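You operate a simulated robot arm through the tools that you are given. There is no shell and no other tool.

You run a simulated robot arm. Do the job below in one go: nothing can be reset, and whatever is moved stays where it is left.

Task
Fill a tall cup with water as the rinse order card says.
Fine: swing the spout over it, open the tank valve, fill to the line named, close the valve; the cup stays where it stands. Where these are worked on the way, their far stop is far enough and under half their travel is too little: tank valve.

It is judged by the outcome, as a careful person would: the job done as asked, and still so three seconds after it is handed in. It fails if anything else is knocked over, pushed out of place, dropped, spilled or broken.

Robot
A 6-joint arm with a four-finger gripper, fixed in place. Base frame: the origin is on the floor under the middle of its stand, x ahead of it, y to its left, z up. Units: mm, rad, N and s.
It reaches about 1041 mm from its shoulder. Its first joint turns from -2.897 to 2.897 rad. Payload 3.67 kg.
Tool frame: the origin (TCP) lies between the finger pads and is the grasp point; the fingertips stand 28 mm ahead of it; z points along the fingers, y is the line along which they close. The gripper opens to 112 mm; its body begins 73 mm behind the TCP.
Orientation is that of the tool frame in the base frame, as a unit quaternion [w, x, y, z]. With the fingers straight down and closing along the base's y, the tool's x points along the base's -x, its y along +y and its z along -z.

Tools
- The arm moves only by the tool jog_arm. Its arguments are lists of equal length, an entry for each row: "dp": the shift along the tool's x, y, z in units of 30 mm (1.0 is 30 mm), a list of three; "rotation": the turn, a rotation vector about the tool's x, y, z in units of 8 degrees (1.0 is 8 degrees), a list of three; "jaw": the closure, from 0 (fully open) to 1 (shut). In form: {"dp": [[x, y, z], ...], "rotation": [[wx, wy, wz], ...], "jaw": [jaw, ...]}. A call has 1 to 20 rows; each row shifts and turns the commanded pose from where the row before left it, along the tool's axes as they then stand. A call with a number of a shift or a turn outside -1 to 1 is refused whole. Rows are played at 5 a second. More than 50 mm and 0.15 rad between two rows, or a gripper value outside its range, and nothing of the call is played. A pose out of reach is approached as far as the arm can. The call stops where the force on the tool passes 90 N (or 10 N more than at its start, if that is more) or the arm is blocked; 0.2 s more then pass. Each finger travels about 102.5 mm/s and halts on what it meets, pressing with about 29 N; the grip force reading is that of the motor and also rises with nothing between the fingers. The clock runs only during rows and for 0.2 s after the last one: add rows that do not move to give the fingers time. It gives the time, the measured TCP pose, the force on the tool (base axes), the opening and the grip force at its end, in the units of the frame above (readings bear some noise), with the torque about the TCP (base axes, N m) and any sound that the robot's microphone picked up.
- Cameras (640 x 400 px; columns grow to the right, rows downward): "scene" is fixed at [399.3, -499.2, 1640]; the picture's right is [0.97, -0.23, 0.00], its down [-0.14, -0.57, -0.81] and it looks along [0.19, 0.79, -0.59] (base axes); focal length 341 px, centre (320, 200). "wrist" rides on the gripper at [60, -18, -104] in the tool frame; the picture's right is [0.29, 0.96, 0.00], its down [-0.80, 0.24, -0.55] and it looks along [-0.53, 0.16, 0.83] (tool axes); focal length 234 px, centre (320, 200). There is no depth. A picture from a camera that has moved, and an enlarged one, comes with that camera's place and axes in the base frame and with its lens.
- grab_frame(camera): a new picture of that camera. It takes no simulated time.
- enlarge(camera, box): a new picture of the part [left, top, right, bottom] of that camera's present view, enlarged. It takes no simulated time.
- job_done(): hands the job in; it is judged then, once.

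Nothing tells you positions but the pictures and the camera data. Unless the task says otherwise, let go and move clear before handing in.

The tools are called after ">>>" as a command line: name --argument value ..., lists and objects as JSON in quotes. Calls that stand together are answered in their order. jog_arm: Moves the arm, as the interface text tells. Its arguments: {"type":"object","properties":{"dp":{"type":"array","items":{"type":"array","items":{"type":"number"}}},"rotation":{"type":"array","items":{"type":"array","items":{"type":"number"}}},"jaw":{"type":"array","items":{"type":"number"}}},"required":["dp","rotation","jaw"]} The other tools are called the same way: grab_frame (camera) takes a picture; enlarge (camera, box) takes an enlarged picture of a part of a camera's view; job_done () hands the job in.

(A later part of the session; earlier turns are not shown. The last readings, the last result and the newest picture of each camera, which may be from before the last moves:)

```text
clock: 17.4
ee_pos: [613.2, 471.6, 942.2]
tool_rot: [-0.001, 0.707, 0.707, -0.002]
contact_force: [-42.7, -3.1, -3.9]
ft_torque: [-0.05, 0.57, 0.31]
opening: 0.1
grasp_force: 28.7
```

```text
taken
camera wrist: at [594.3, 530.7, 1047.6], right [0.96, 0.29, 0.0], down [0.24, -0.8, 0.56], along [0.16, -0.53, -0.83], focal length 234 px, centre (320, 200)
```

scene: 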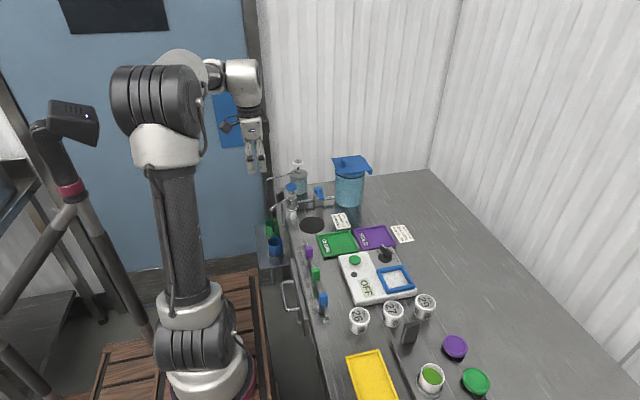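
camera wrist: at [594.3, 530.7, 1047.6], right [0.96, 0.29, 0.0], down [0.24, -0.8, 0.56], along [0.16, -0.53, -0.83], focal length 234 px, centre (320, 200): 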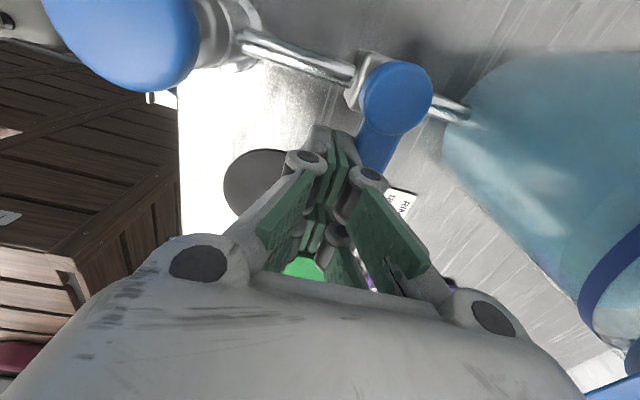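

Force jumped to 43 N with no motion, so +x is the closed stop and the valve opens toward -x. I'll back off, rise, turn the hand round, and later straddle the lever with the jaws part open, so I can both open and shut it.

>>> jog_arm --dp '[[0, -0.3, 0], [0, -0.4, 0], [0, 0, -1], [0, 0, -1], [0, 0, -1], [0, 0, -0.4]]' --rotation '[[0, 0, 0], [0, 0, 0], [0, 0, 0], [0, 0, 0], [0, 0, 0], [0, 0, 0]]' --jaw '[1, 1, 1, 1, 1, 1]'

>>> jog_arm --dp '[[0, 0, 0], [0, 0, 0], [0, 0, 0], [0, 0, 0], [0, 0, 0], [0, 0, 0], [0, 0, 0], [0, 0, 0], [0, 0, 0], [0, 0, 0], [0, 0, 0], [0, 0, 0], [0, 0, 0], [0, 0, 0], [0, 0, 0], [0, 0, 0], [0, 0, 0], [0, 0, 0]]' --rotation '[[0, 0, -1], [0, 0, -1], [0, 0, -1], [0, 0, -1], [0, 0, -1], [0, 0, -1], [0, 0, -1], [0, 0, -1], [0, 0, -1], [0, 0, -1], [0, 0, -1], [0, 0, -1], [0, 0, -1], [0, 0, -1], [0, 0, -1], [0, 0, -1], [0, 0, -1], [0, 0, -1]]' --jaw '[1, 1, 1, 1, 1, 1, 1, 1, 1, 1, 1, 1, 1, 1, 1, 1, 1, 1]'

>>> jog_arm --dp '[[0, 0, 0], [0, 0, 0], [0, 0, 0], [0, 0, 0], [0, 0, 0], [0, 0, 0], [0, 0, 0], [0, 0, 0]]' --rotation '[[0, 0, -0.9], [0, 0, -0.9], [0, 0, -0.9], [0, 0, -0.9], [0, 0, -0.9], [0, 0, 0], [0, 0, 0], [0, 0, 0]]' --jaw '[0.6, 0.6, 0.6, 0.6, 0.6, 0.6, 0.6, 0.6]'

>>> grab_frame --camera "wrist"

>>> grab_frame --camera "scene"

```text
clock: 18.8
ee_pos: [594.7, 472.4, 1045.9]
tool_rot: [0.0, 0.707, 0.707, 0.0]
contact_force: [0.3, 0.2, 0.0]
ft_torque: [0.01, 0.02, -0.01]
opening: 0.0
grasp_force: 29.2
```

```text
clock: 22.6
ee_pos: [594.9, 471.3, 1045.6]
tool_rot: [0.0, -0.454, 0.891, 0.0]
contact_force: [0.1, 0.4, 0.6]
ft_torque: [0.02, 0.01, -0.02]
opening: 0.1
grasp_force: 28.9
```

```text
clock: 24.4
ee_pos: [595.3, 470.0, 1045.3]
tool_rot: [0.0, -0.707, 0.708, 0.0]
contact_force: [-0.5, -0.4, 0.3]
ft_torque: [-0.03, -0.02, 0.04]
opening: 44.8
grasp_force: 0.0
```

```text
taken
camera wrist: at [612.4, 410.7, 1149.9], right [-0.96, -0.29, 0.0], down [-0.24, 0.8, 0.55], along [-0.16, 0.53, -0.83], focal length 234 px, centre (320, 200)
```

wrist: 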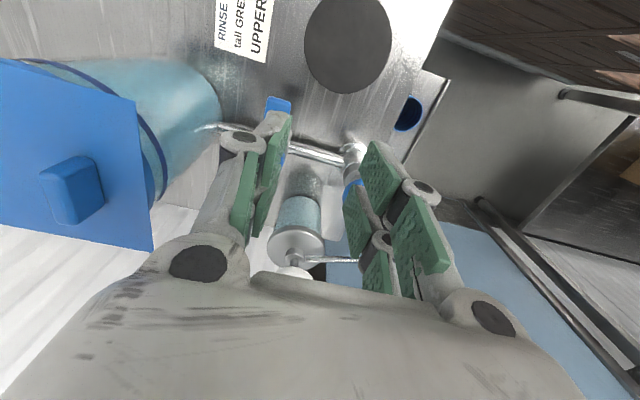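

```text
taken
```

scene: 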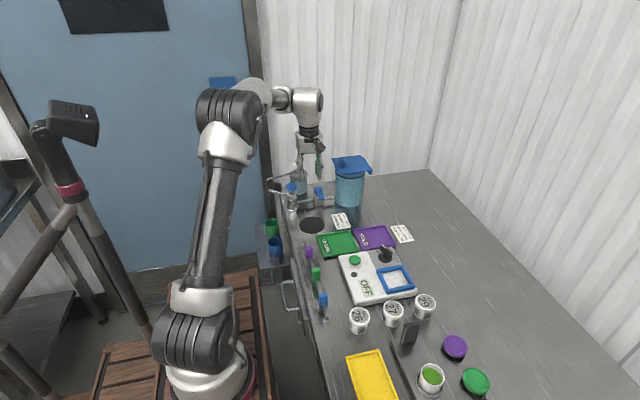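

Jaws are at 45 mm. I'll move above the lever and check alignment before descending.

>>> jog_arm --dp '[[-0.4, -0.66, 0], [-0.4, -0.66, 0], [0, 0, 0]]' --rotation '[[0, 0, 0], [0, 0, 0], [0, 0, 0]]' --jaw '[0.6, 0.6, 0.6]'

>>> grab_frame --camera "wrist"

>>> enlarge --camera "scene" --box '[260, 110, 390, 220]'

```text
clock: 25.2
ee_pos: [633.8, 495.4, 1044.0]
tool_rot: [0.0, -0.707, 0.707, 0.0]
contact_force: [0.2, -0.1, -0.6]
ft_torque: [-0.03, 0.01, 0.02]
opening: 44.7
grasp_force: 0.0
```

```text
taken
camera wrist: at [651.9, 434.9, 1149.7], right [-0.96, -0.29, 0.0], down [-0.24, 0.8, 0.55], along [-0.16, 0.53, -0.83], focal length 234 px, centre (320, 200)
```

wrist: 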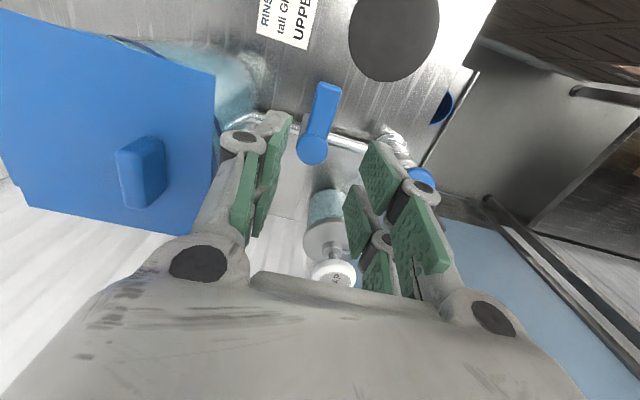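

```text
3.64 times, centred on (325, 165) of scene
camera zoom: at [399.3, -499.2, 1640.0], right [0.97, -0.23, 0.0], down [-0.14, -0.57, -0.81], along [0.19, 0.79, -0.59], focal length 1238 px, centre (302, 327)
```

zoom: 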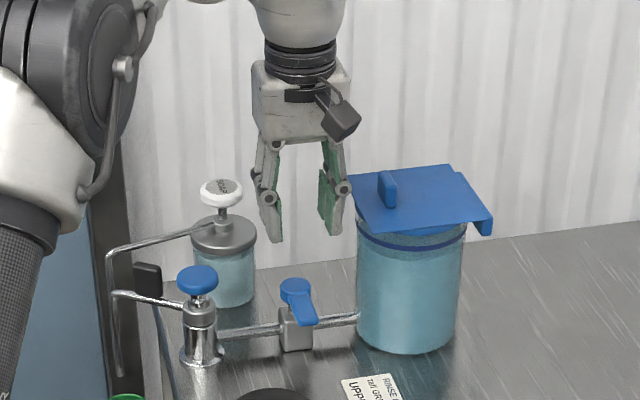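

Lever is centred between the fingers with about 20 mm to the lid. I'll descend most of the way, then check.

>>> jog_arm --dp '[[0, -0.04, 0.85], [0, 0, 0.85], [0, 0, 0.85], [0, 0, 0]]' --rotation '[[0, 0, 0], [0, 0, 0], [0, 0, 0], [0, 0, 0]]' --jaw '[0.6, 0.6, 0.6, 0.6]'

>>> grab_frame --camera "wrist"

>>> enlarge --camera "scene" --box '[280, 130, 380, 220]'

```text
clock: 26.2
ee_pos: [634.4, 495.2, 968.7]
tool_rot: [0.0, -0.707, 0.707, 0.0]
contact_force: [-0.4, 0.5, 0.7]
ft_torque: [0.0, -0.02, -0.01]
opening: 44.7
grasp_force: 0.0
```

```text
taken
camera wrist: at [652.6, 434.6, 1073.2], right [-0.96, -0.29, 0.0], down [-0.24, 0.8, 0.55], along [-0.16, 0.53, -0.83], focal length 234 px, centre (320, 200)
```

wrist: 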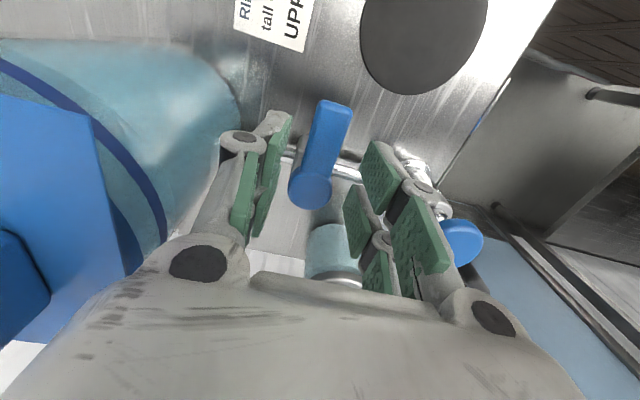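

```text
4.44 times, centred on (330, 175) of scene
camera zoom: at [399.3, -499.2, 1640.0], right [0.97, -0.23, 0.0], down [-0.14, -0.57, -0.81], along [0.19, 0.79, -0.59], focal length 1514 px, centre (276, 311)
```

zoom: 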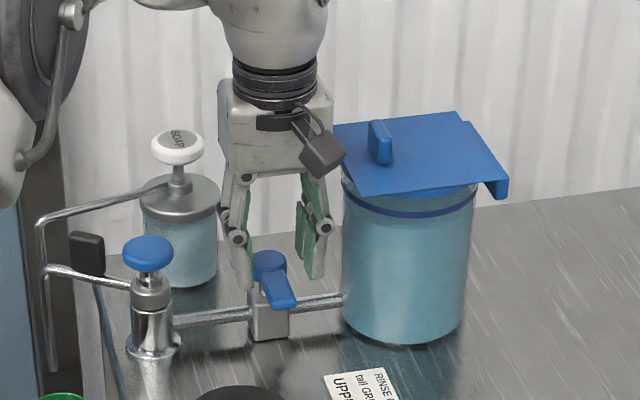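

Lever sits between the finger pairs. I'll lower the last 26 mm.

>>> jog_arm --dp '[[0, 0, 0.43], [0, 0, 0.43], [0, 0, 0]]' --rotation '[[0, 0, 0], [0, 0, 0], [0, 0, 0]]' --jaw '[0.6, 0.6, 0.6]'

>>> grab_frame --camera "wrist"

>>> enlarge --camera "scene" --box '[280, 130, 380, 220]'

>>> enlarge --camera "scene" --box '[262, 200, 292, 240]'

```text
clock: 27.0
ee_pos: [634.9, 494.3, 943.3]
tool_rot: [0.0, -0.707, 0.708, 0.0]
contact_force: [0.0, -0.5, -0.2]
ft_torque: [-0.01, 0.02, 0.01]
opening: 45.1
grasp_force: 0.1
```

```text
taken
camera wrist: at [652.8, 434.8, 1047.7], right [-0.96, -0.29, 0.0], down [-0.24, 0.8, 0.55], along [-0.16, 0.53, -0.83], focal length 234 px, centre (320, 200)
```

wrist: 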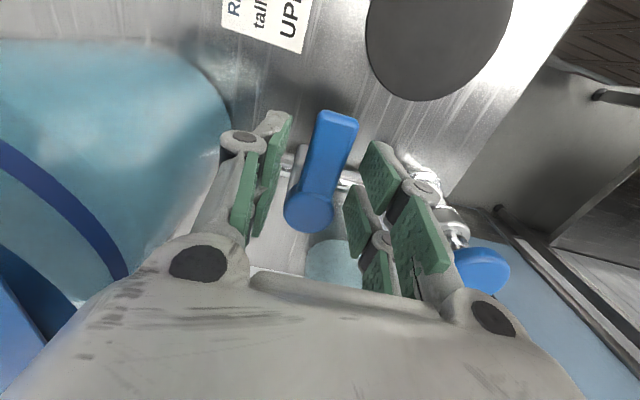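

```text
4.44 times, centred on (330, 175) of scene
camera zoom: at [399.3, -499.2, 1640.0], right [0.97, -0.23, 0.0], down [-0.14, -0.57, -0.81], along [0.19, 0.79, -0.59], focal length 1514 px, centre (276, 311)
```

zoom: 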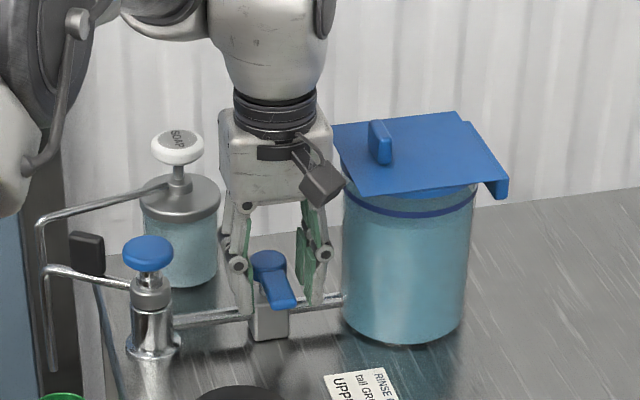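

```text
10.00 times, centred on (277, 220) of scene
camera zoom: at [399.3, -499.2, 1640.0], right [0.97, -0.23, 0.0], down [-0.14, -0.57, -0.81], along [0.19, 0.79, -0.59], focal length 3406 px, centre (750, 0)
```

zoom: 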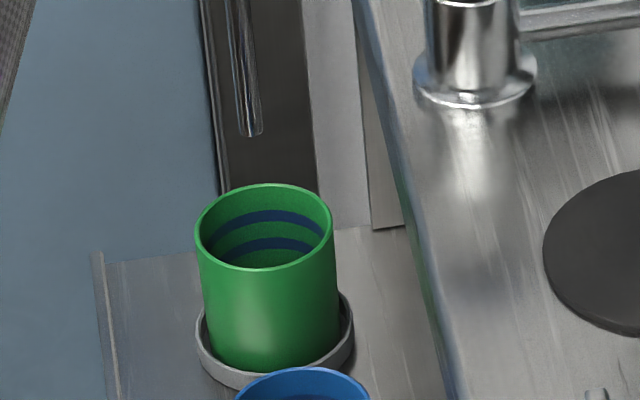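

Everything is lined up: the spout stands over the cup, and the lever is inside the open jaws. I'll turn the hand about the lever's pivot (clockwise from above), first 40°, and watch forces.

>>> jog_arm --dp '[[-0.009, 0.125, 0], [-0.009, 0.125, 0], [-0.009, 0.125, 0], [-0.009, 0.125, 0], [-0.009, 0.125, 0]]' --rotation '[[0, 0, 1], [0, 0, 1], [0, 0, 1], [0, 0, 1], [0, 0, 1]]' --jaw '[0.6, 0.6, 0.6, 0.6, 0.6]'

>>> grab_frame --camera "wrist"

>>> enlarge --camera "scene" --box '[260, 130, 380, 240]'

```text
clock: 28.2
ee_pos: [619.7, 502.2, 942.8]
tool_rot: [0.001, -0.422, 0.907, 0.0]
contact_force: [1.4, -1.2, -2.1]
ft_torque: [0.03, -0.07, 0.04]
opening: 45.9
grasp_force: 1.2
```

```text
taken
camera wrist: at [593.0, 444.0, 1047.6], right [-0.92, 0.4, 0.0], down [0.33, 0.76, 0.55], along [0.22, 0.51, -0.83], focal length 234 px, centre (320, 200)
```

wrist: 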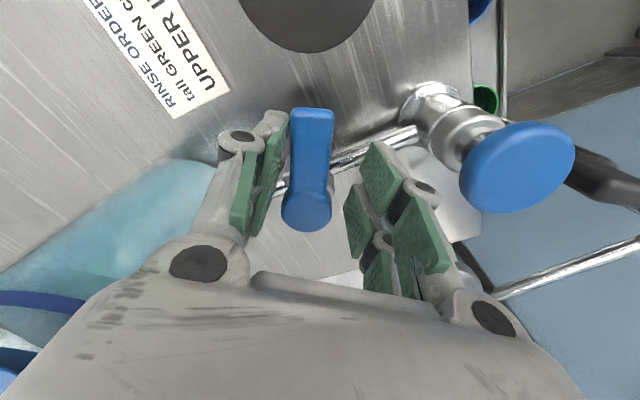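

```text
3.64 times, centred on (320, 185) of scene
camera zoom: at [399.3, -499.2, 1640.0], right [0.97, -0.23, 0.0], down [-0.14, -0.57, -0.81], along [0.19, 0.79, -0.59], focal length 1238 px, centre (320, 254)
```

zoom: 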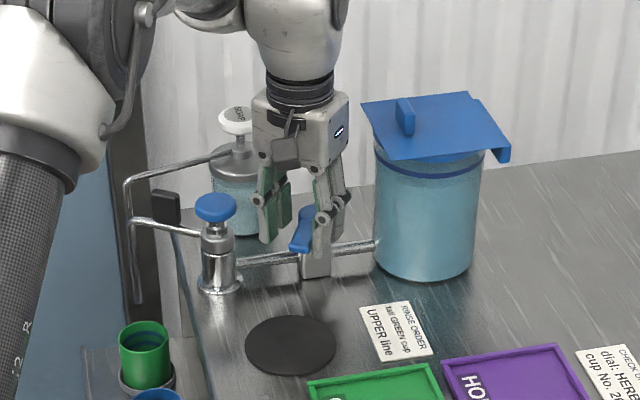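

The lever follows smoothly (about 28° so far), no water yet. I'll turn 16° more and check the cup.

>>> jog_arm --dp '[[-0.009, 0.125, 0], [-0.009, 0.125, 0]]' --rotation '[[0, 0, 1], [0, 0, 1]]' --jaw '[0.6, 0.6]'

>>> grab_frame --camera "wrist"

>>> enlarge --camera "scene" --box '[262, 200, 292, 240]'

```text
clock: 28.8
ee_pos: [613.3, 507.9, 942.9]
tool_rot: [0.0, -0.292, 0.957, 0.0]
contact_force: [2.0, -0.6, 0.1]
ft_torque: [0.01, -0.04, 0.08]
opening: 46.0
grasp_force: 0.9
```

```text
taken
camera wrist: at [573.0, 458.8, 1047.6], right [-0.77, 0.63, 0.0], down [0.53, 0.64, 0.55], along [0.35, 0.43, -0.83], focal length 234 px, centre (320, 200)
```

wrist: 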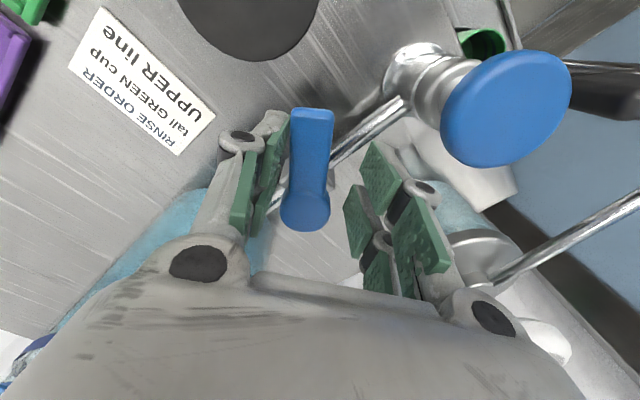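

```text
10.00 times, centred on (277, 220) of scene
camera zoom: at [399.3, -499.2, 1640.0], right [0.97, -0.23, 0.0], down [-0.14, -0.57, -0.81], along [0.19, 0.79, -0.59], focal length 3406 px, centre (750, 0)
```

zoom: 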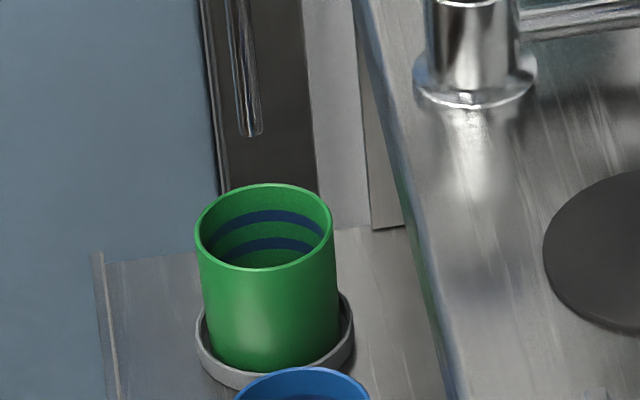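

No flow yet at about 44°; clearances hold. One more 8° step at a time now, checking the cup each time.

>>> jog_arm --dp '[[-0.009, 0.125, 0]]' --rotation '[[0, 0, 1]]' --jaw '[0.6]'

>>> enlarge --camera "scene" --box '[262, 200, 292, 240]'

>>> grab_frame --camera "wrist"

```text
clock: 29.2
ee_pos: [611.3, 510.5, 943.3]
tool_rot: [0.0, -0.225, 0.974, 0.0]
contact_force: [1.3, -1.2, 0.4]
ft_torque: [-0.02, -0.03, 0.05]
opening: 45.7
grasp_force: 1.1
```

```text
10.00 times, centred on (277, 220) of scene
camera zoom: at [399.3, -499.2, 1640.0], right [0.97, -0.23, 0.0], down [-0.14, -0.57, -0.81], along [0.19, 0.79, -0.59], focal length 3406 px, centre (750, 0)
```

zoom: 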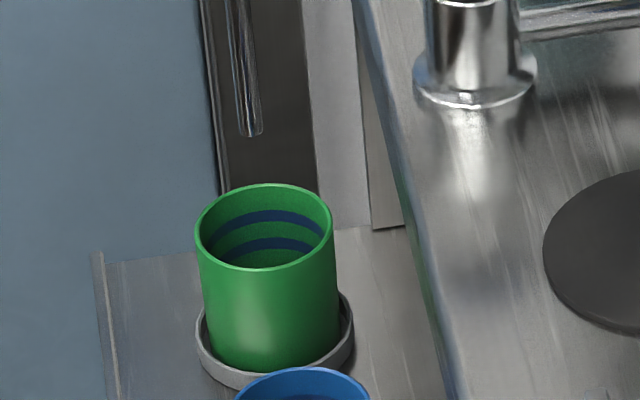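

```text
taken
camera wrist: at [565.0, 467.7, 1047.6], right [-0.68, 0.73, 0.0], down [0.61, 0.56, 0.55], along [0.41, 0.38, -0.83], focal length 234 px, centre (320, 200)
```

wrist: 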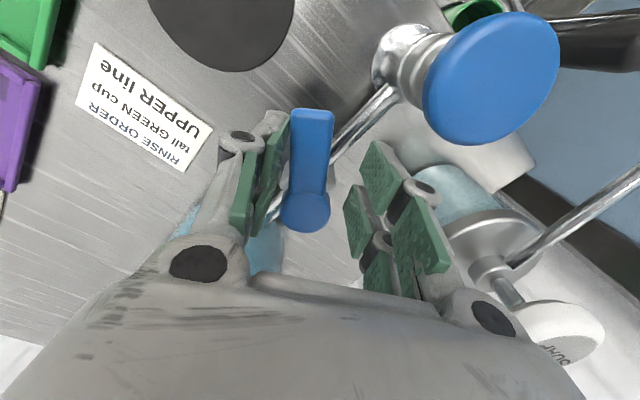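

>>> jog_arm --dp '[[-0.009, 0.125, 0]]' --rotation '[[0, 0, 1]]' --jaw '[0.6]'

>>> enlarge --camera "scene" --box '[262, 200, 292, 240]'

```text
clock: 29.6
ee_pos: [609.3, 514.8, 942.4]
tool_rot: [0.0, -0.156, 0.988, 0.0]
contact_force: [1.4, -2.1, 0.7]
ft_torque: [0.0, -0.02, 0.02]
opening: 46.1
grasp_force: 0.2
```

```text
10.00 times, centred on (277, 220) of scene
camera zoom: at [399.3, -499.2, 1640.0], right [0.97, -0.23, 0.0], down [-0.14, -0.57, -0.81], along [0.19, 0.79, -0.59], focal length 3406 px, centre (750, 0)
```

zoom: 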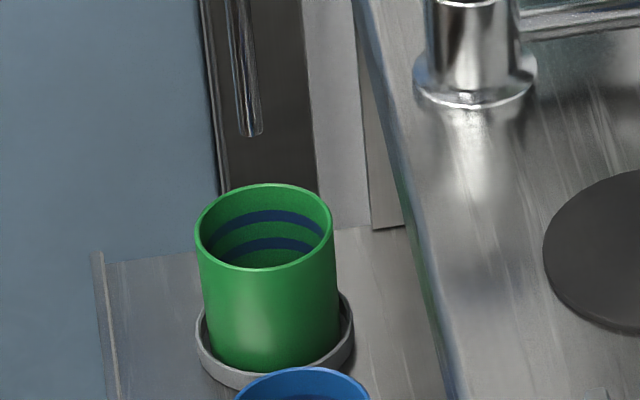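

Still no water at about 60°. I'll turn further and look at the lever.

>>> jog_arm --dp '[[-0.009, 0.125, 0]]' --rotation '[[0, 0, 1]]' --jaw '[0.6]'

>>> enlarge --camera "scene" --box '[262, 200, 292, 240]'

>>> grab_frame --camera "wrist"

>>> enlarge --camera "scene" --box '[260, 140, 380, 240]'

```text
clock: 30.0
ee_pos: [608.1, 518.3, 943.2]
tool_rot: [0.0, -0.087, 0.996, 0.0]
contact_force: [0.9, -1.7, -0.1]
ft_torque: [-0.05, 0.02, 0.05]
opening: 45.9
grasp_force: 1.4
```

```text
10.00 times, centred on (277, 220) of scene
camera zoom: at [399.3, -499.2, 1640.0], right [0.97, -0.23, 0.0], down [-0.14, -0.57, -0.81], along [0.19, 0.79, -0.59], focal length 3406 px, centre (750, 0)
```

zoom: 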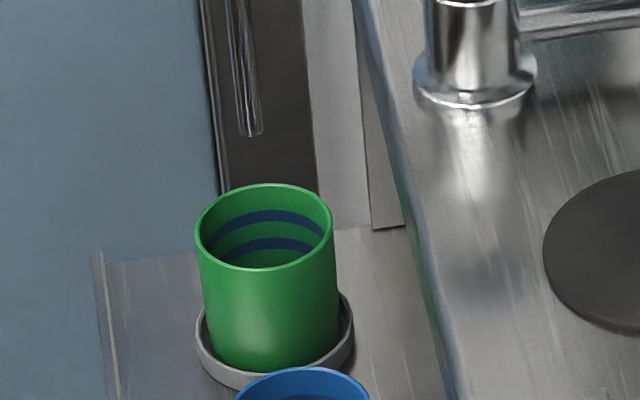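

```text
taken
camera wrist: at [552.8, 489.6, 1047.2], right [-0.45, 0.89, 0.0], down [0.74, 0.37, 0.55], along [0.49, 0.25, -0.83], focal length 234 px, centre (320, 200)
```

wrist: 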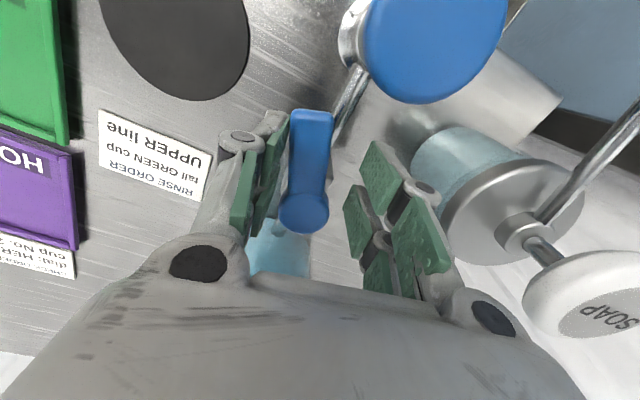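

```text
4.00 times, centred on (320, 190) of scene
camera zoom: at [399.3, -499.2, 1640.0], right [0.97, -0.23, 0.0], down [-0.14, -0.57, -0.81], along [0.19, 0.79, -0.59], focal length 1362 px, centre (320, 240)
```

zoom: 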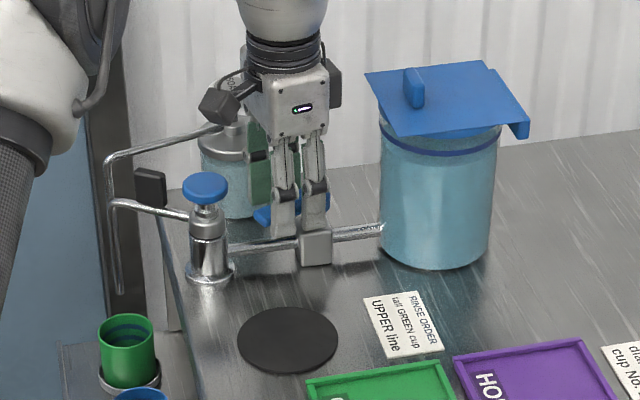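

The lever is at roughly 68° (about three quarters), yet no stream shows. I'll wait half a second and look again.

>>> jog_arm --dp '[[0, 0, 0], [0, 0, 0]]' --rotation '[[0, 0, 0], [0, 0, 0]]' --jaw '[0.6, 0.6]'

>>> enlarge --camera "scene" --box '[262, 200, 292, 240]'

>>> enlarge --camera "scene" --box '[270, 212, 290, 232]'

```text
clock: 30.6
ee_pos: [609.3, 518.6, 942.4]
tool_rot: [0.001, -0.087, 0.996, 0.0]
contact_force: [0.3, -2.1, -0.2]
ft_torque: [-0.04, -0.01, 0.01]
opening: 45.9
grasp_force: 1.3
```

```text
10.00 times, centred on (277, 220) of scene
camera zoom: at [399.3, -499.2, 1640.0], right [0.97, -0.23, 0.0], down [-0.14, -0.57, -0.81], along [0.19, 0.79, -0.59], focal length 3406 px, centre (750, 0)
```

zoom: 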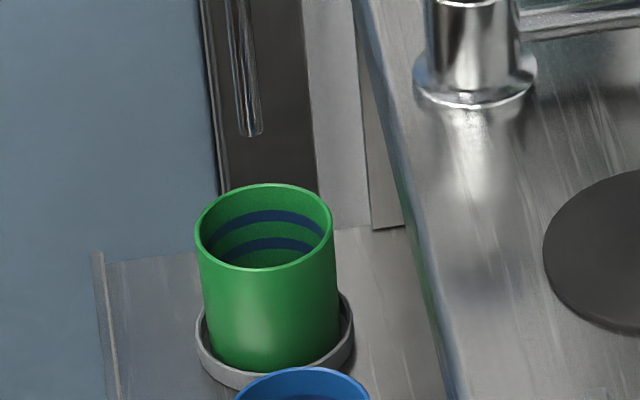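

```text
16.00 times, centred on (280, 222) of scene
camera zoom: at [399.3, -499.2, 1640.0], right [0.97, -0.23, 0.0], down [-0.14, -0.57, -0.81], along [0.19, 0.79, -0.59], focal length 5450 px, centre (960, -152)
```

zoom: 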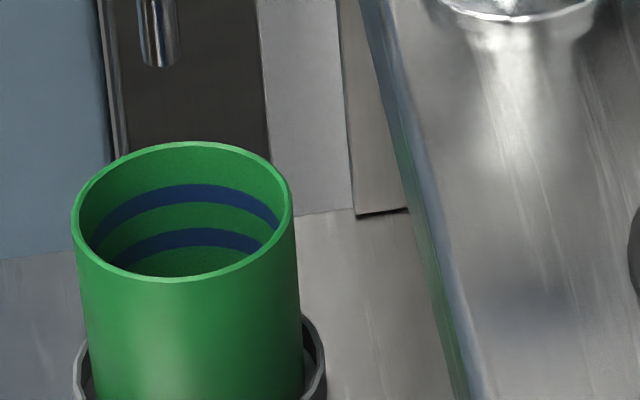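

Still dry, so perhaps the column's blue knob is a push tap/pump that must be pressed once the valve is open. First I'll turn the lever a bit further open, where clearance to the soap bottle remains fine.

>>> jog_arm --dp '[[-0.009, 0.125, 0], [0, 0, 0]]' --rotation '[[0, 0, 1], [0, 0, 0]]' --jaw '[0.6, 0.6]'

>>> grab_frame --camera "wrist"

>>> enlarge --camera "scene" --box '[262, 200, 292, 240]'

```text
clock: 31.2
ee_pos: [608.7, 521.2, 941.2]
tool_rot: [0.0, -0.016, 1.0, 0.0]
contact_force: [1.9, -2.2, -0.1]
ft_torque: [-0.05, -0.04, 0.08]
opening: 45.6
grasp_force: 1.0
```

```text
taken
camera wrist: at [549.0, 501.3, 1047.2], right [-0.32, 0.95, 0.0], down [0.79, 0.27, 0.55], along [0.52, 0.18, -0.83], focal length 234 px, centre (320, 200)
```

wrist: 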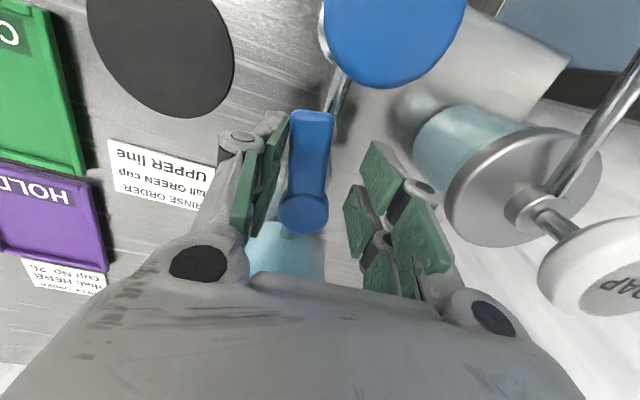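

```text
10.00 times, centred on (277, 220) of scene
camera zoom: at [399.3, -499.2, 1640.0], right [0.97, -0.23, 0.0], down [-0.14, -0.57, -0.81], along [0.19, 0.79, -0.59], focal length 3406 px, centre (750, 0)
```

zoom: 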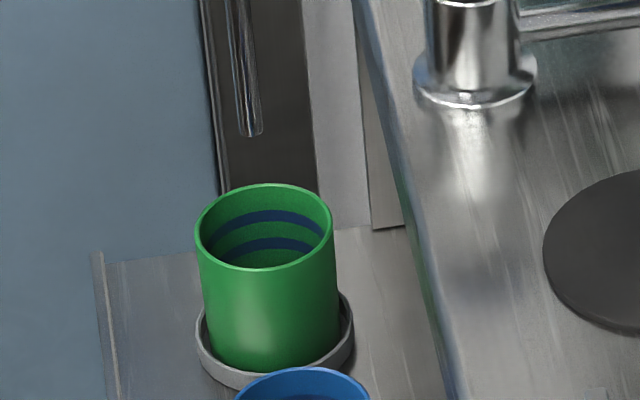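

The lever is at about 77° (86% open) and still nothing flows, so the blue knob on the column, built like the soap pump, must be pressed. I'll lift off the lever, shut the jaws and move above the knob.

>>> jog_arm --dp '[[0, 0, -0.5], [0, 0, -1], [0, 0, -1], [0, 0, -1], [0.787, 0, 0], [0.787, 0, 0], [0.787, 0, 0], [0, 0, 0], [0, 0, 0]]' --rotation '[[0, 0, 0], [0, 0, 0], [0, 0, 0], [0, 0, 0], [0, 0, 0], [0, 0, 0], [0, 0, 0], [0, 0, 0], [0, 0, 0]]' --jaw '[0.6, 0.6, 0.6, 0.6, 1, 1, 1, 1, 1]'

>>> grab_frame --camera "wrist"

>>> enlarge --camera "scene" --box '[250, 130, 370, 240]'

>>> enlarge --camera "scene" --box '[262, 200, 292, 240]'

```text
clock: 33.2
ee_pos: [538.3, 519.8, 1048.8]
tool_rot: [0.0, -0.018, 1.0, 0.0]
contact_force: [0.0, 0.1, 0.3]
ft_torque: [0.02, 0.0, 0.01]
opening: 0.0
grasp_force: 28.9
```

```text
taken
camera wrist: at [478.5, 499.3, 1153.0], right [-0.32, 0.95, 0.0], down [0.79, 0.27, 0.55], along [0.52, 0.18, -0.83], focal length 234 px, centre (320, 200)
```

wrist: 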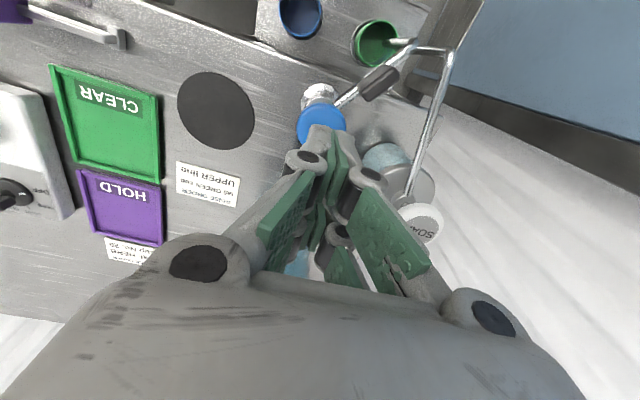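

```text
3.64 times, centred on (310, 185) of scene
camera zoom: at [399.3, -499.2, 1640.0], right [0.97, -0.23, 0.0], down [-0.14, -0.57, -0.81], along [0.19, 0.79, -0.59], focal length 1238 px, centre (356, 254)
```

zoom: 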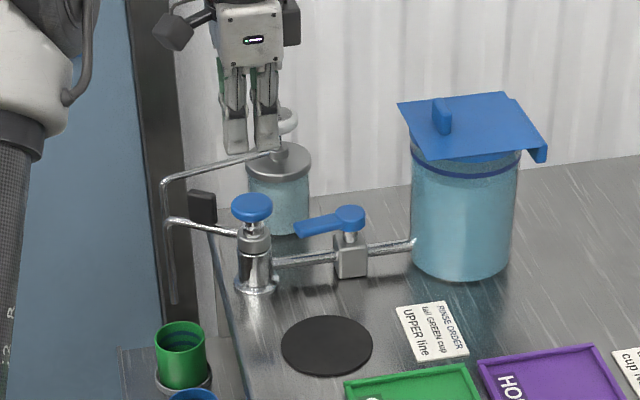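

```text
10.00 times, centred on (277, 220) of scene
camera zoom: at [399.3, -499.2, 1640.0], right [0.97, -0.23, 0.0], down [-0.14, -0.57, -0.81], along [0.19, 0.79, -0.59], focal length 3406 px, centre (750, 0)
```

zoom: 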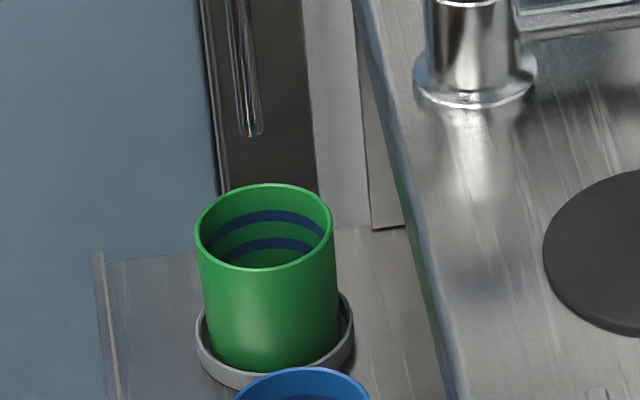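

The lever stayed open and nothing is dripping. I'll zoom to pin down the knob's centre before pressing.

>>> enlarge --camera "wrist" --box '[270, 10, 470, 160]'

>>> enlarge --camera "scene" --box '[280, 160, 330, 220]'

```text
2.67 times, centred on (370, 85) of wrist
camera zoom: at [478.5, 499.3, 1153.0], right [-0.32, 0.95, 0.0], down [0.79, 0.27, 0.55], along [0.52, 0.18, -0.83], focal length 624 px, centre (187, 507)
```

zoom: 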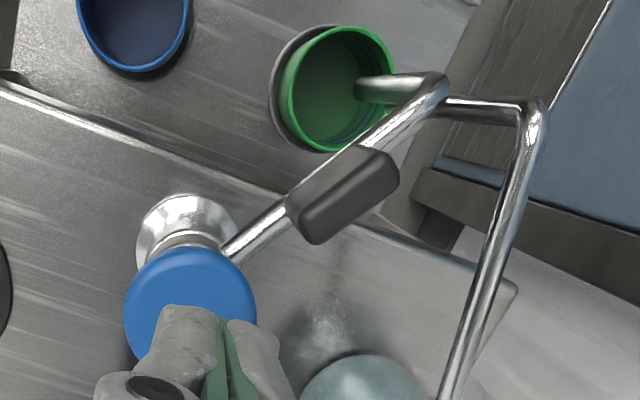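

```text
6.67 times, centred on (305, 190) of scene
camera zoom: at [399.3, -499.2, 1640.0], right [0.97, -0.23, 0.0], down [-0.14, -0.57, -0.81], along [0.19, 0.79, -0.59], focal length 2271 px, centre (420, 267)
```

zoom: 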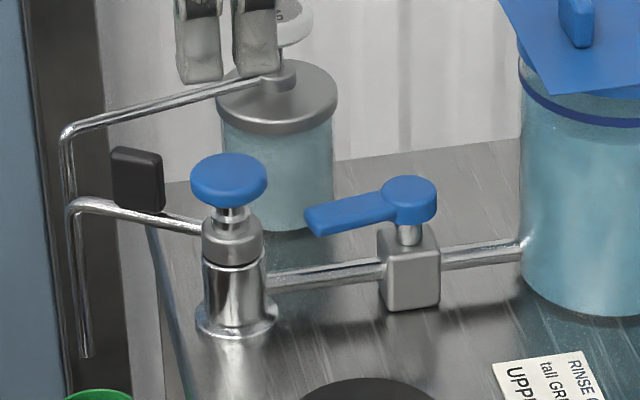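

The knob's centre is near (535, 520). I'll go down to just above it, then press in small steps watching the force and the cup.

>>> jog_arm --dp '[[0.1, 0, 0.7], [0, 0, 0.7], [0, 0, 0]]' --rotation '[[0, 0, 0], [0, 0, 0], [0, 0, 0]]' --jaw '[1, 1, 1]'

>>> enlarge --camera "scene" --box '[270, 150, 340, 220]'

>>> grab_frame --camera "wrist"

```text
clock: 34.0
ee_pos: [535.0, 519.3, 1005.0]
tool_rot: [0.0, -0.017, 1.0, 0.0]
contact_force: [0.1, -0.1, 0.2]
ft_torque: [0.01, 0.0, 0.01]
opening: 0.2
grasp_force: 29.1
```

```text
5.71 times, centred on (305, 185) of scene
camera zoom: at [399.3, -499.2, 1640.0], right [0.97, -0.23, 0.0], down [-0.14, -0.57, -0.81], along [0.19, 0.79, -0.59], focal length 1946 px, centre (406, 286)
```

zoom: 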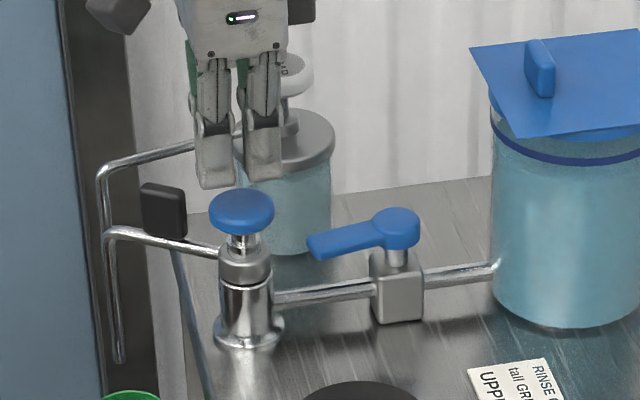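

```text
taken
camera wrist: at [475.3, 499.0, 1110.5], right [-0.32, 0.95, 0.0], down [0.79, 0.27, 0.55], along [0.52, 0.18, -0.83], focal length 234 px, centre (320, 200)
```

wrist: 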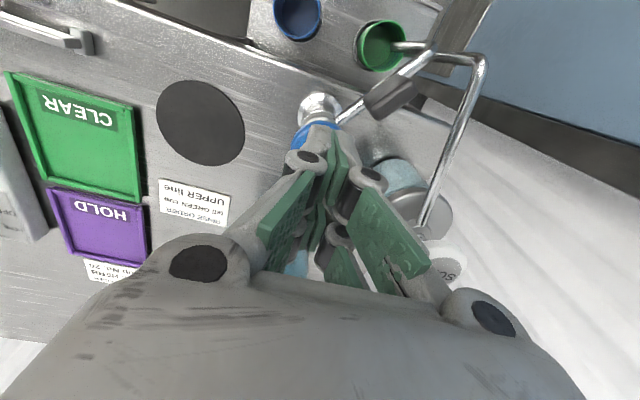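

Fingers are centred over the knob. I'll lower in small steps until contact.

>>> jog_arm --dp '[[0, 0, 0.2], [0, 0, 0.15]]' --rotation '[[0, 0, 0], [0, 0, 0]]' --jaw '[1, 1]'

>>> jog_arm --dp '[[0, 0, 0.12]]' --rotation '[[0, 0, 0]]' --jaw '[1]'

>>> enlarge --camera "scene" --box '[262, 160, 332, 240]'

```text
clock: 34.6
ee_pos: [535.9, 520.1, 995.5]
tool_rot: [0.0, -0.018, 1.0, 0.0]
contact_force: [0.0, 0.6, -0.5]
ft_torque: [-0.01, 0.02, -0.05]
opening: 0.0
grasp_force: 28.8
```

```text
clock: 35.0
ee_pos: [535.3, 519.9, 992.5]
tool_rot: [0.0, -0.017, 1.0, 0.0]
contact_force: [0.2, 0.0, -0.5]
ft_torque: [-0.01, 0.01, 0.0]
opening: 0.1
grasp_force: 29.2
```

```text
5.00 times, centred on (297, 200) of scene
camera zoom: at [399.3, -499.2, 1640.0], right [0.97, -0.23, 0.0], down [-0.14, -0.57, -0.81], along [0.19, 0.79, -0.59], focal length 1703 px, centre (435, 200)
```

zoom: 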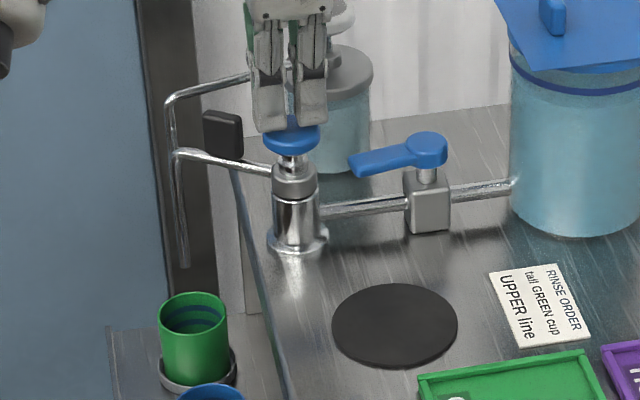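

>>> jog_arm --dp '[[0, 0, 0.13]]' --rotation '[[0, 0, 0]]' --jaw '[1]'

>>> jog_arm --dp '[[0, 0, 0.1]]' --rotation '[[0, 0, 0]]' --jaw '[1]'

>>> enlarge --camera "scene" --box '[262, 160, 332, 240]'

```text
clock: 35.4
ee_pos: [534.1, 519.4, 988.3]
tool_rot: [0.0, -0.017, 1.0, 0.0]
contact_force: [0.3, 0.2, -0.6]
ft_torque: [0.01, -0.01, -0.03]
opening: 0.1
grasp_force: 29.1
```

```text
clock: 35.8
ee_pos: [533.2, 519.9, 985.6]
tool_rot: [-0.001, -0.017, 1.0, 0.0]
contact_force: [0.6, -1.5, 1.7]
ft_torque: [-0.01, 0.01, -0.02]
opening: 5.9
grasp_force: 35.9
```

```text
5.00 times, centred on (297, 200) of scene
camera zoom: at [399.3, -499.2, 1640.0], right [0.97, -0.23, 0.0], down [-0.14, -0.57, -0.81], along [0.19, 0.79, -0.59], focal length 1703 px, centre (435, 200)
```

zoom: 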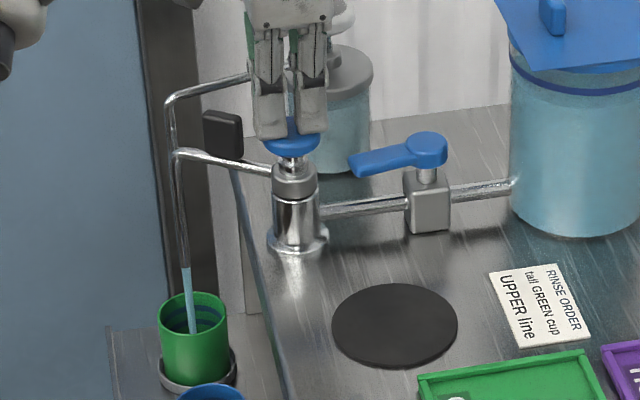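

Pressing the knob starts the water into the green cup. I'll look at the level closely (no time passes while looking).

>>> enlarge --camera "scene" --box '[262, 200, 292, 240]'

>>> enlarge --camera "scene" --box '[270, 212, 290, 232]'

>>> grab_frame --camera "wrist"

```text
10.00 times, centred on (277, 220) of scene
camera zoom: at [399.3, -499.2, 1640.0], right [0.97, -0.23, 0.0], down [-0.14, -0.57, -0.81], along [0.19, 0.79, -0.59], focal length 3406 px, centre (750, 0)
```

zoom: 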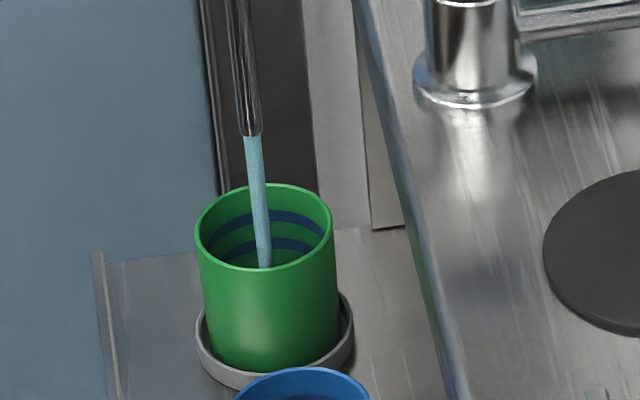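

```text
16.00 times, centred on (280, 222) of scene
camera zoom: at [399.3, -499.2, 1640.0], right [0.97, -0.23, 0.0], down [-0.14, -0.57, -0.81], along [0.19, 0.79, -0.59], focal length 5450 px, centre (960, -152)
```

zoom: 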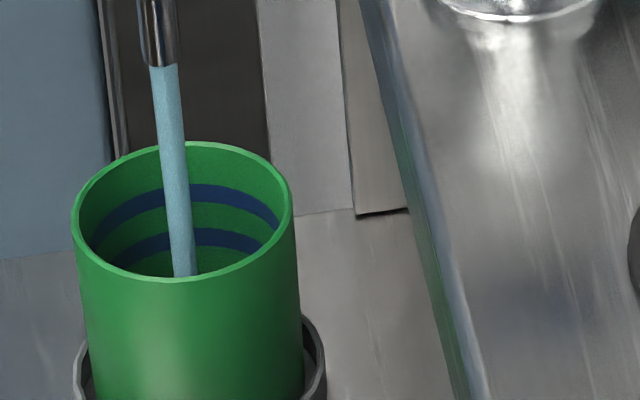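

```text
taken
camera wrist: at [475.2, 498.8, 1089.6], right [-0.32, 0.95, 0.0], down [0.79, 0.27, 0.55], along [0.52, 0.18, -0.83], focal length 234 px, centre (320, 200)
```

wrist: 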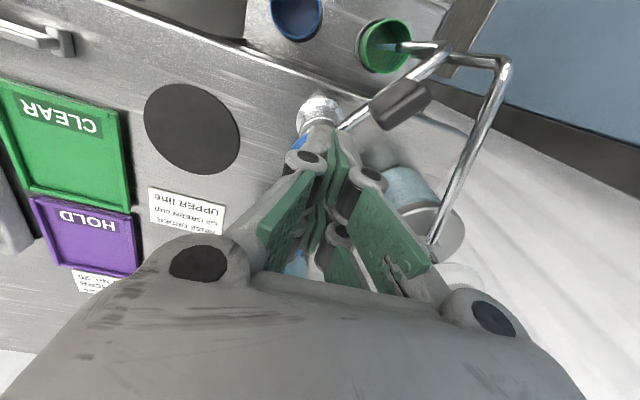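

The stream lands inside the cup. Before filling more I want to know if letting go stops the flow, so I'll lift a few mm and look.

>>> jog_arm --dp '[[0, 0, -0.3]]' --rotation '[[0, 0, 0]]' --jaw '[1]'

>>> enlarge --camera "scene" --box '[262, 200, 292, 240]'

>>> enlarge --camera "wrist" --box '[340, 0, 440, 90]'

>>> enlarge --camera "scene" --box '[280, 160, 330, 210]'

```text
clock: 36.2
ee_pos: [535.0, 519.8, 993.8]
tool_rot: [0.0, -0.018, 1.0, 0.0]
contact_force: [-0.7, 0.1, 1.1]
ft_torque: [0.0, 0.0, 0.0]
opening: 0.0
grasp_force: 35.0
```

```text
10.00 times, centred on (277, 220) of scene
camera zoom: at [399.3, -499.2, 1640.0], right [0.97, -0.23, 0.0], down [-0.14, -0.57, -0.81], along [0.19, 0.79, -0.59], focal length 3406 px, centre (750, 0)
```

zoom: 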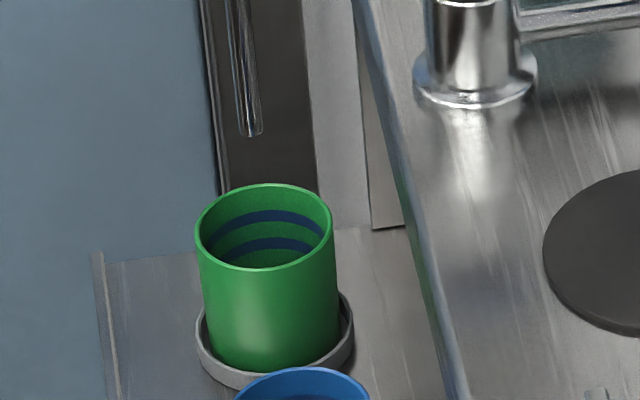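

```text
4.44 times, centred on (390, 45) of wrist
camera zoom: at [475.3, 498.9, 1098.4], right [-0.32, 0.95, 0.0], down [0.79, 0.27, 0.55], along [0.52, 0.18, -0.83], focal length 1041 px, centre (9, 889)
```

zoom: 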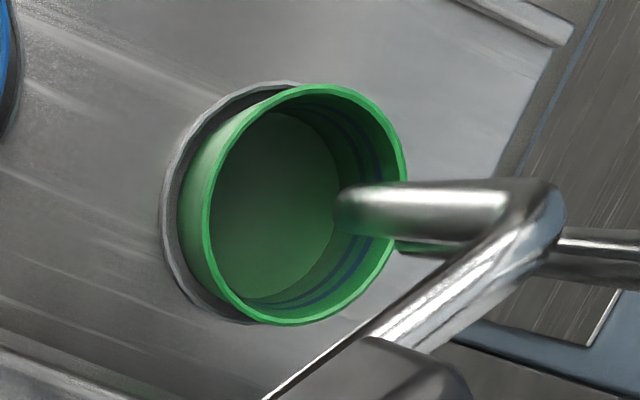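

```text
8.00 times, centred on (305, 185) of scene
camera zoom: at [399.3, -499.2, 1640.0], right [0.97, -0.23, 0.0], down [-0.14, -0.57, -0.81], along [0.19, 0.79, -0.59], focal length 2725 px, centre (440, 320)
```

zoom: 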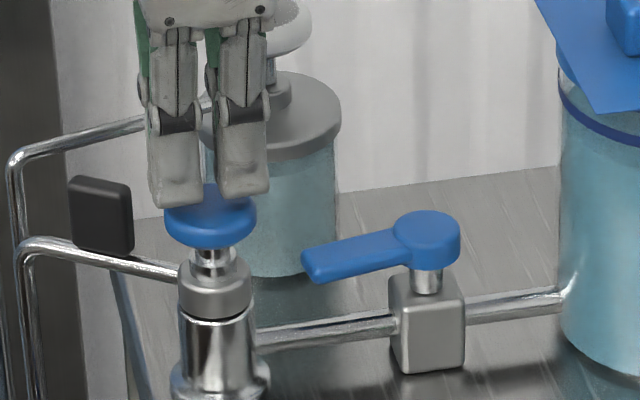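

Releasing stops the flow: it is a hold-down tap, so I can meter it. I'll press again and hold about 0.6 s, then check the level.

>>> jog_arm --dp '[[0, 0, 0.3], [0, 0, 0], [0, 0, 0]]' --rotation '[[0, 0, 0], [0, 0, 0], [0, 0, 0]]' --jaw '[1, 1, 1]'

>>> enlarge --camera "scene" --box '[270, 205, 290, 235]'

>>> enlarge --camera "wrist" --box '[340, 0, 440, 90]'

>>> enlarge --camera "scene" --box '[280, 160, 330, 210]'

```text
clock: 37.0
ee_pos: [535.4, 519.7, 985.1]
tool_rot: [0.0, -0.018, 1.0, 0.0]
contact_force: [-0.5, -0.3, 0.8]
ft_torque: [0.01, 0.0, -0.01]
opening: 5.9
grasp_force: 36.4
```

```text
13.33 times, centred on (280, 220) of scene
camera zoom: at [399.3, -499.2, 1640.0], right [0.97, -0.23, 0.0], down [-0.14, -0.57, -0.81], along [0.19, 0.79, -0.59], focal length 4541 px, centre (853, -67)
```

zoom: 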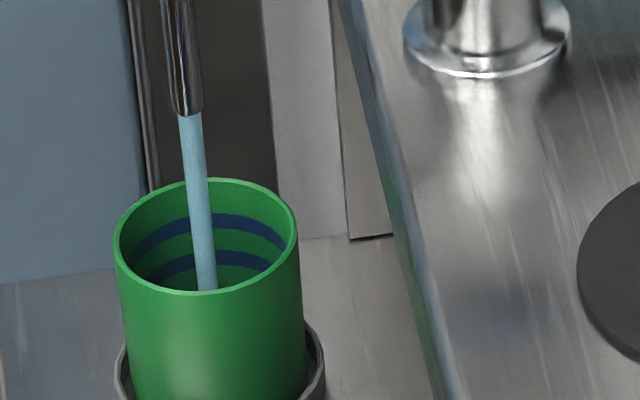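

```text
4.44 times, centred on (390, 45) of wrist
camera zoom: at [475.4, 499.1, 1089.3], right [-0.32, 0.95, 0.0], down [0.79, 0.27, 0.55], along [0.52, 0.18, -0.83], focal length 1041 px, centre (9, 889)
```

zoom: 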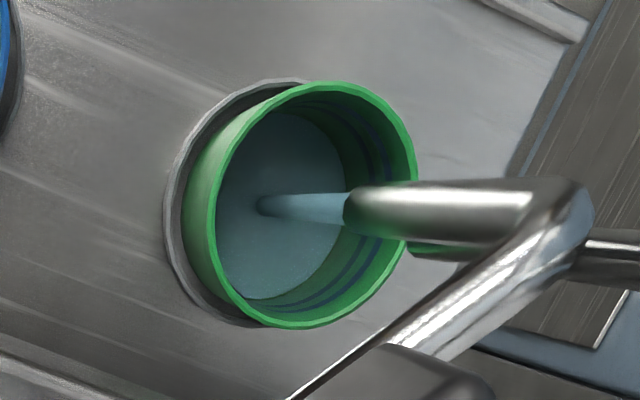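

```text
8.00 times, centred on (305, 185) of scene
camera zoom: at [399.3, -499.2, 1640.0], right [0.97, -0.23, 0.0], down [-0.14, -0.57, -0.81], along [0.19, 0.79, -0.59], focal length 2725 px, centre (440, 320)
```

zoom: 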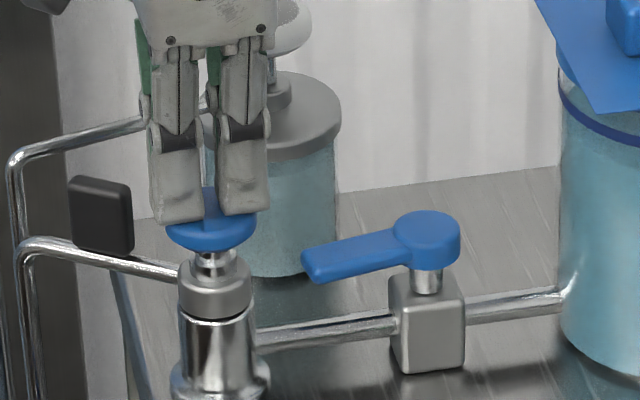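

Water covers the cup's bottom now, seen through the wrist camera. I'll hold for another 0.8 s and compare to find the fill rate.

>>> jog_arm --dp '[[0, 0, 0], [0, 0, 0], [0, 0, 0]]' --rotation '[[0, 0, 0], [0, 0, 0], [0, 0, 0]]' --jaw '[1, 1, 1]'

>>> enlarge --camera "scene" --box '[270, 205, 290, 235]'

>>> enlarge --camera "wrist" --box '[340, 0, 440, 90]'

```text
clock: 37.8
ee_pos: [533.5, 520.2, 983.6]
tool_rot: [0.0, -0.018, 1.0, 0.0]
contact_force: [-0.3, -0.4, 0.2]
ft_torque: [-0.05, -0.01, 0.06]
opening: 6.0
grasp_force: 35.7
```

```text
13.33 times, centred on (280, 220) of scene
camera zoom: at [399.3, -499.2, 1640.0], right [0.97, -0.23, 0.0], down [-0.14, -0.57, -0.81], along [0.19, 0.79, -0.59], focal length 4541 px, centre (853, -67)
```

zoom: 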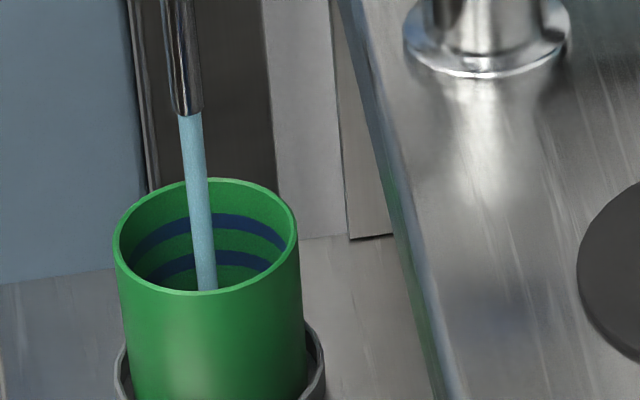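

```text
4.44 times, centred on (390, 45) of wrist
camera zoom: at [475.4, 499.2, 1089.4], right [-0.32, 0.95, 0.0], down [0.79, 0.27, 0.55], along [0.52, 0.18, -0.83], focal length 1041 px, centre (9, 889)
```

zoom: 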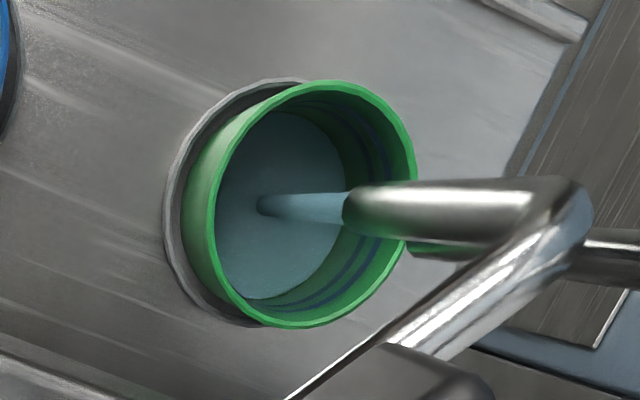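

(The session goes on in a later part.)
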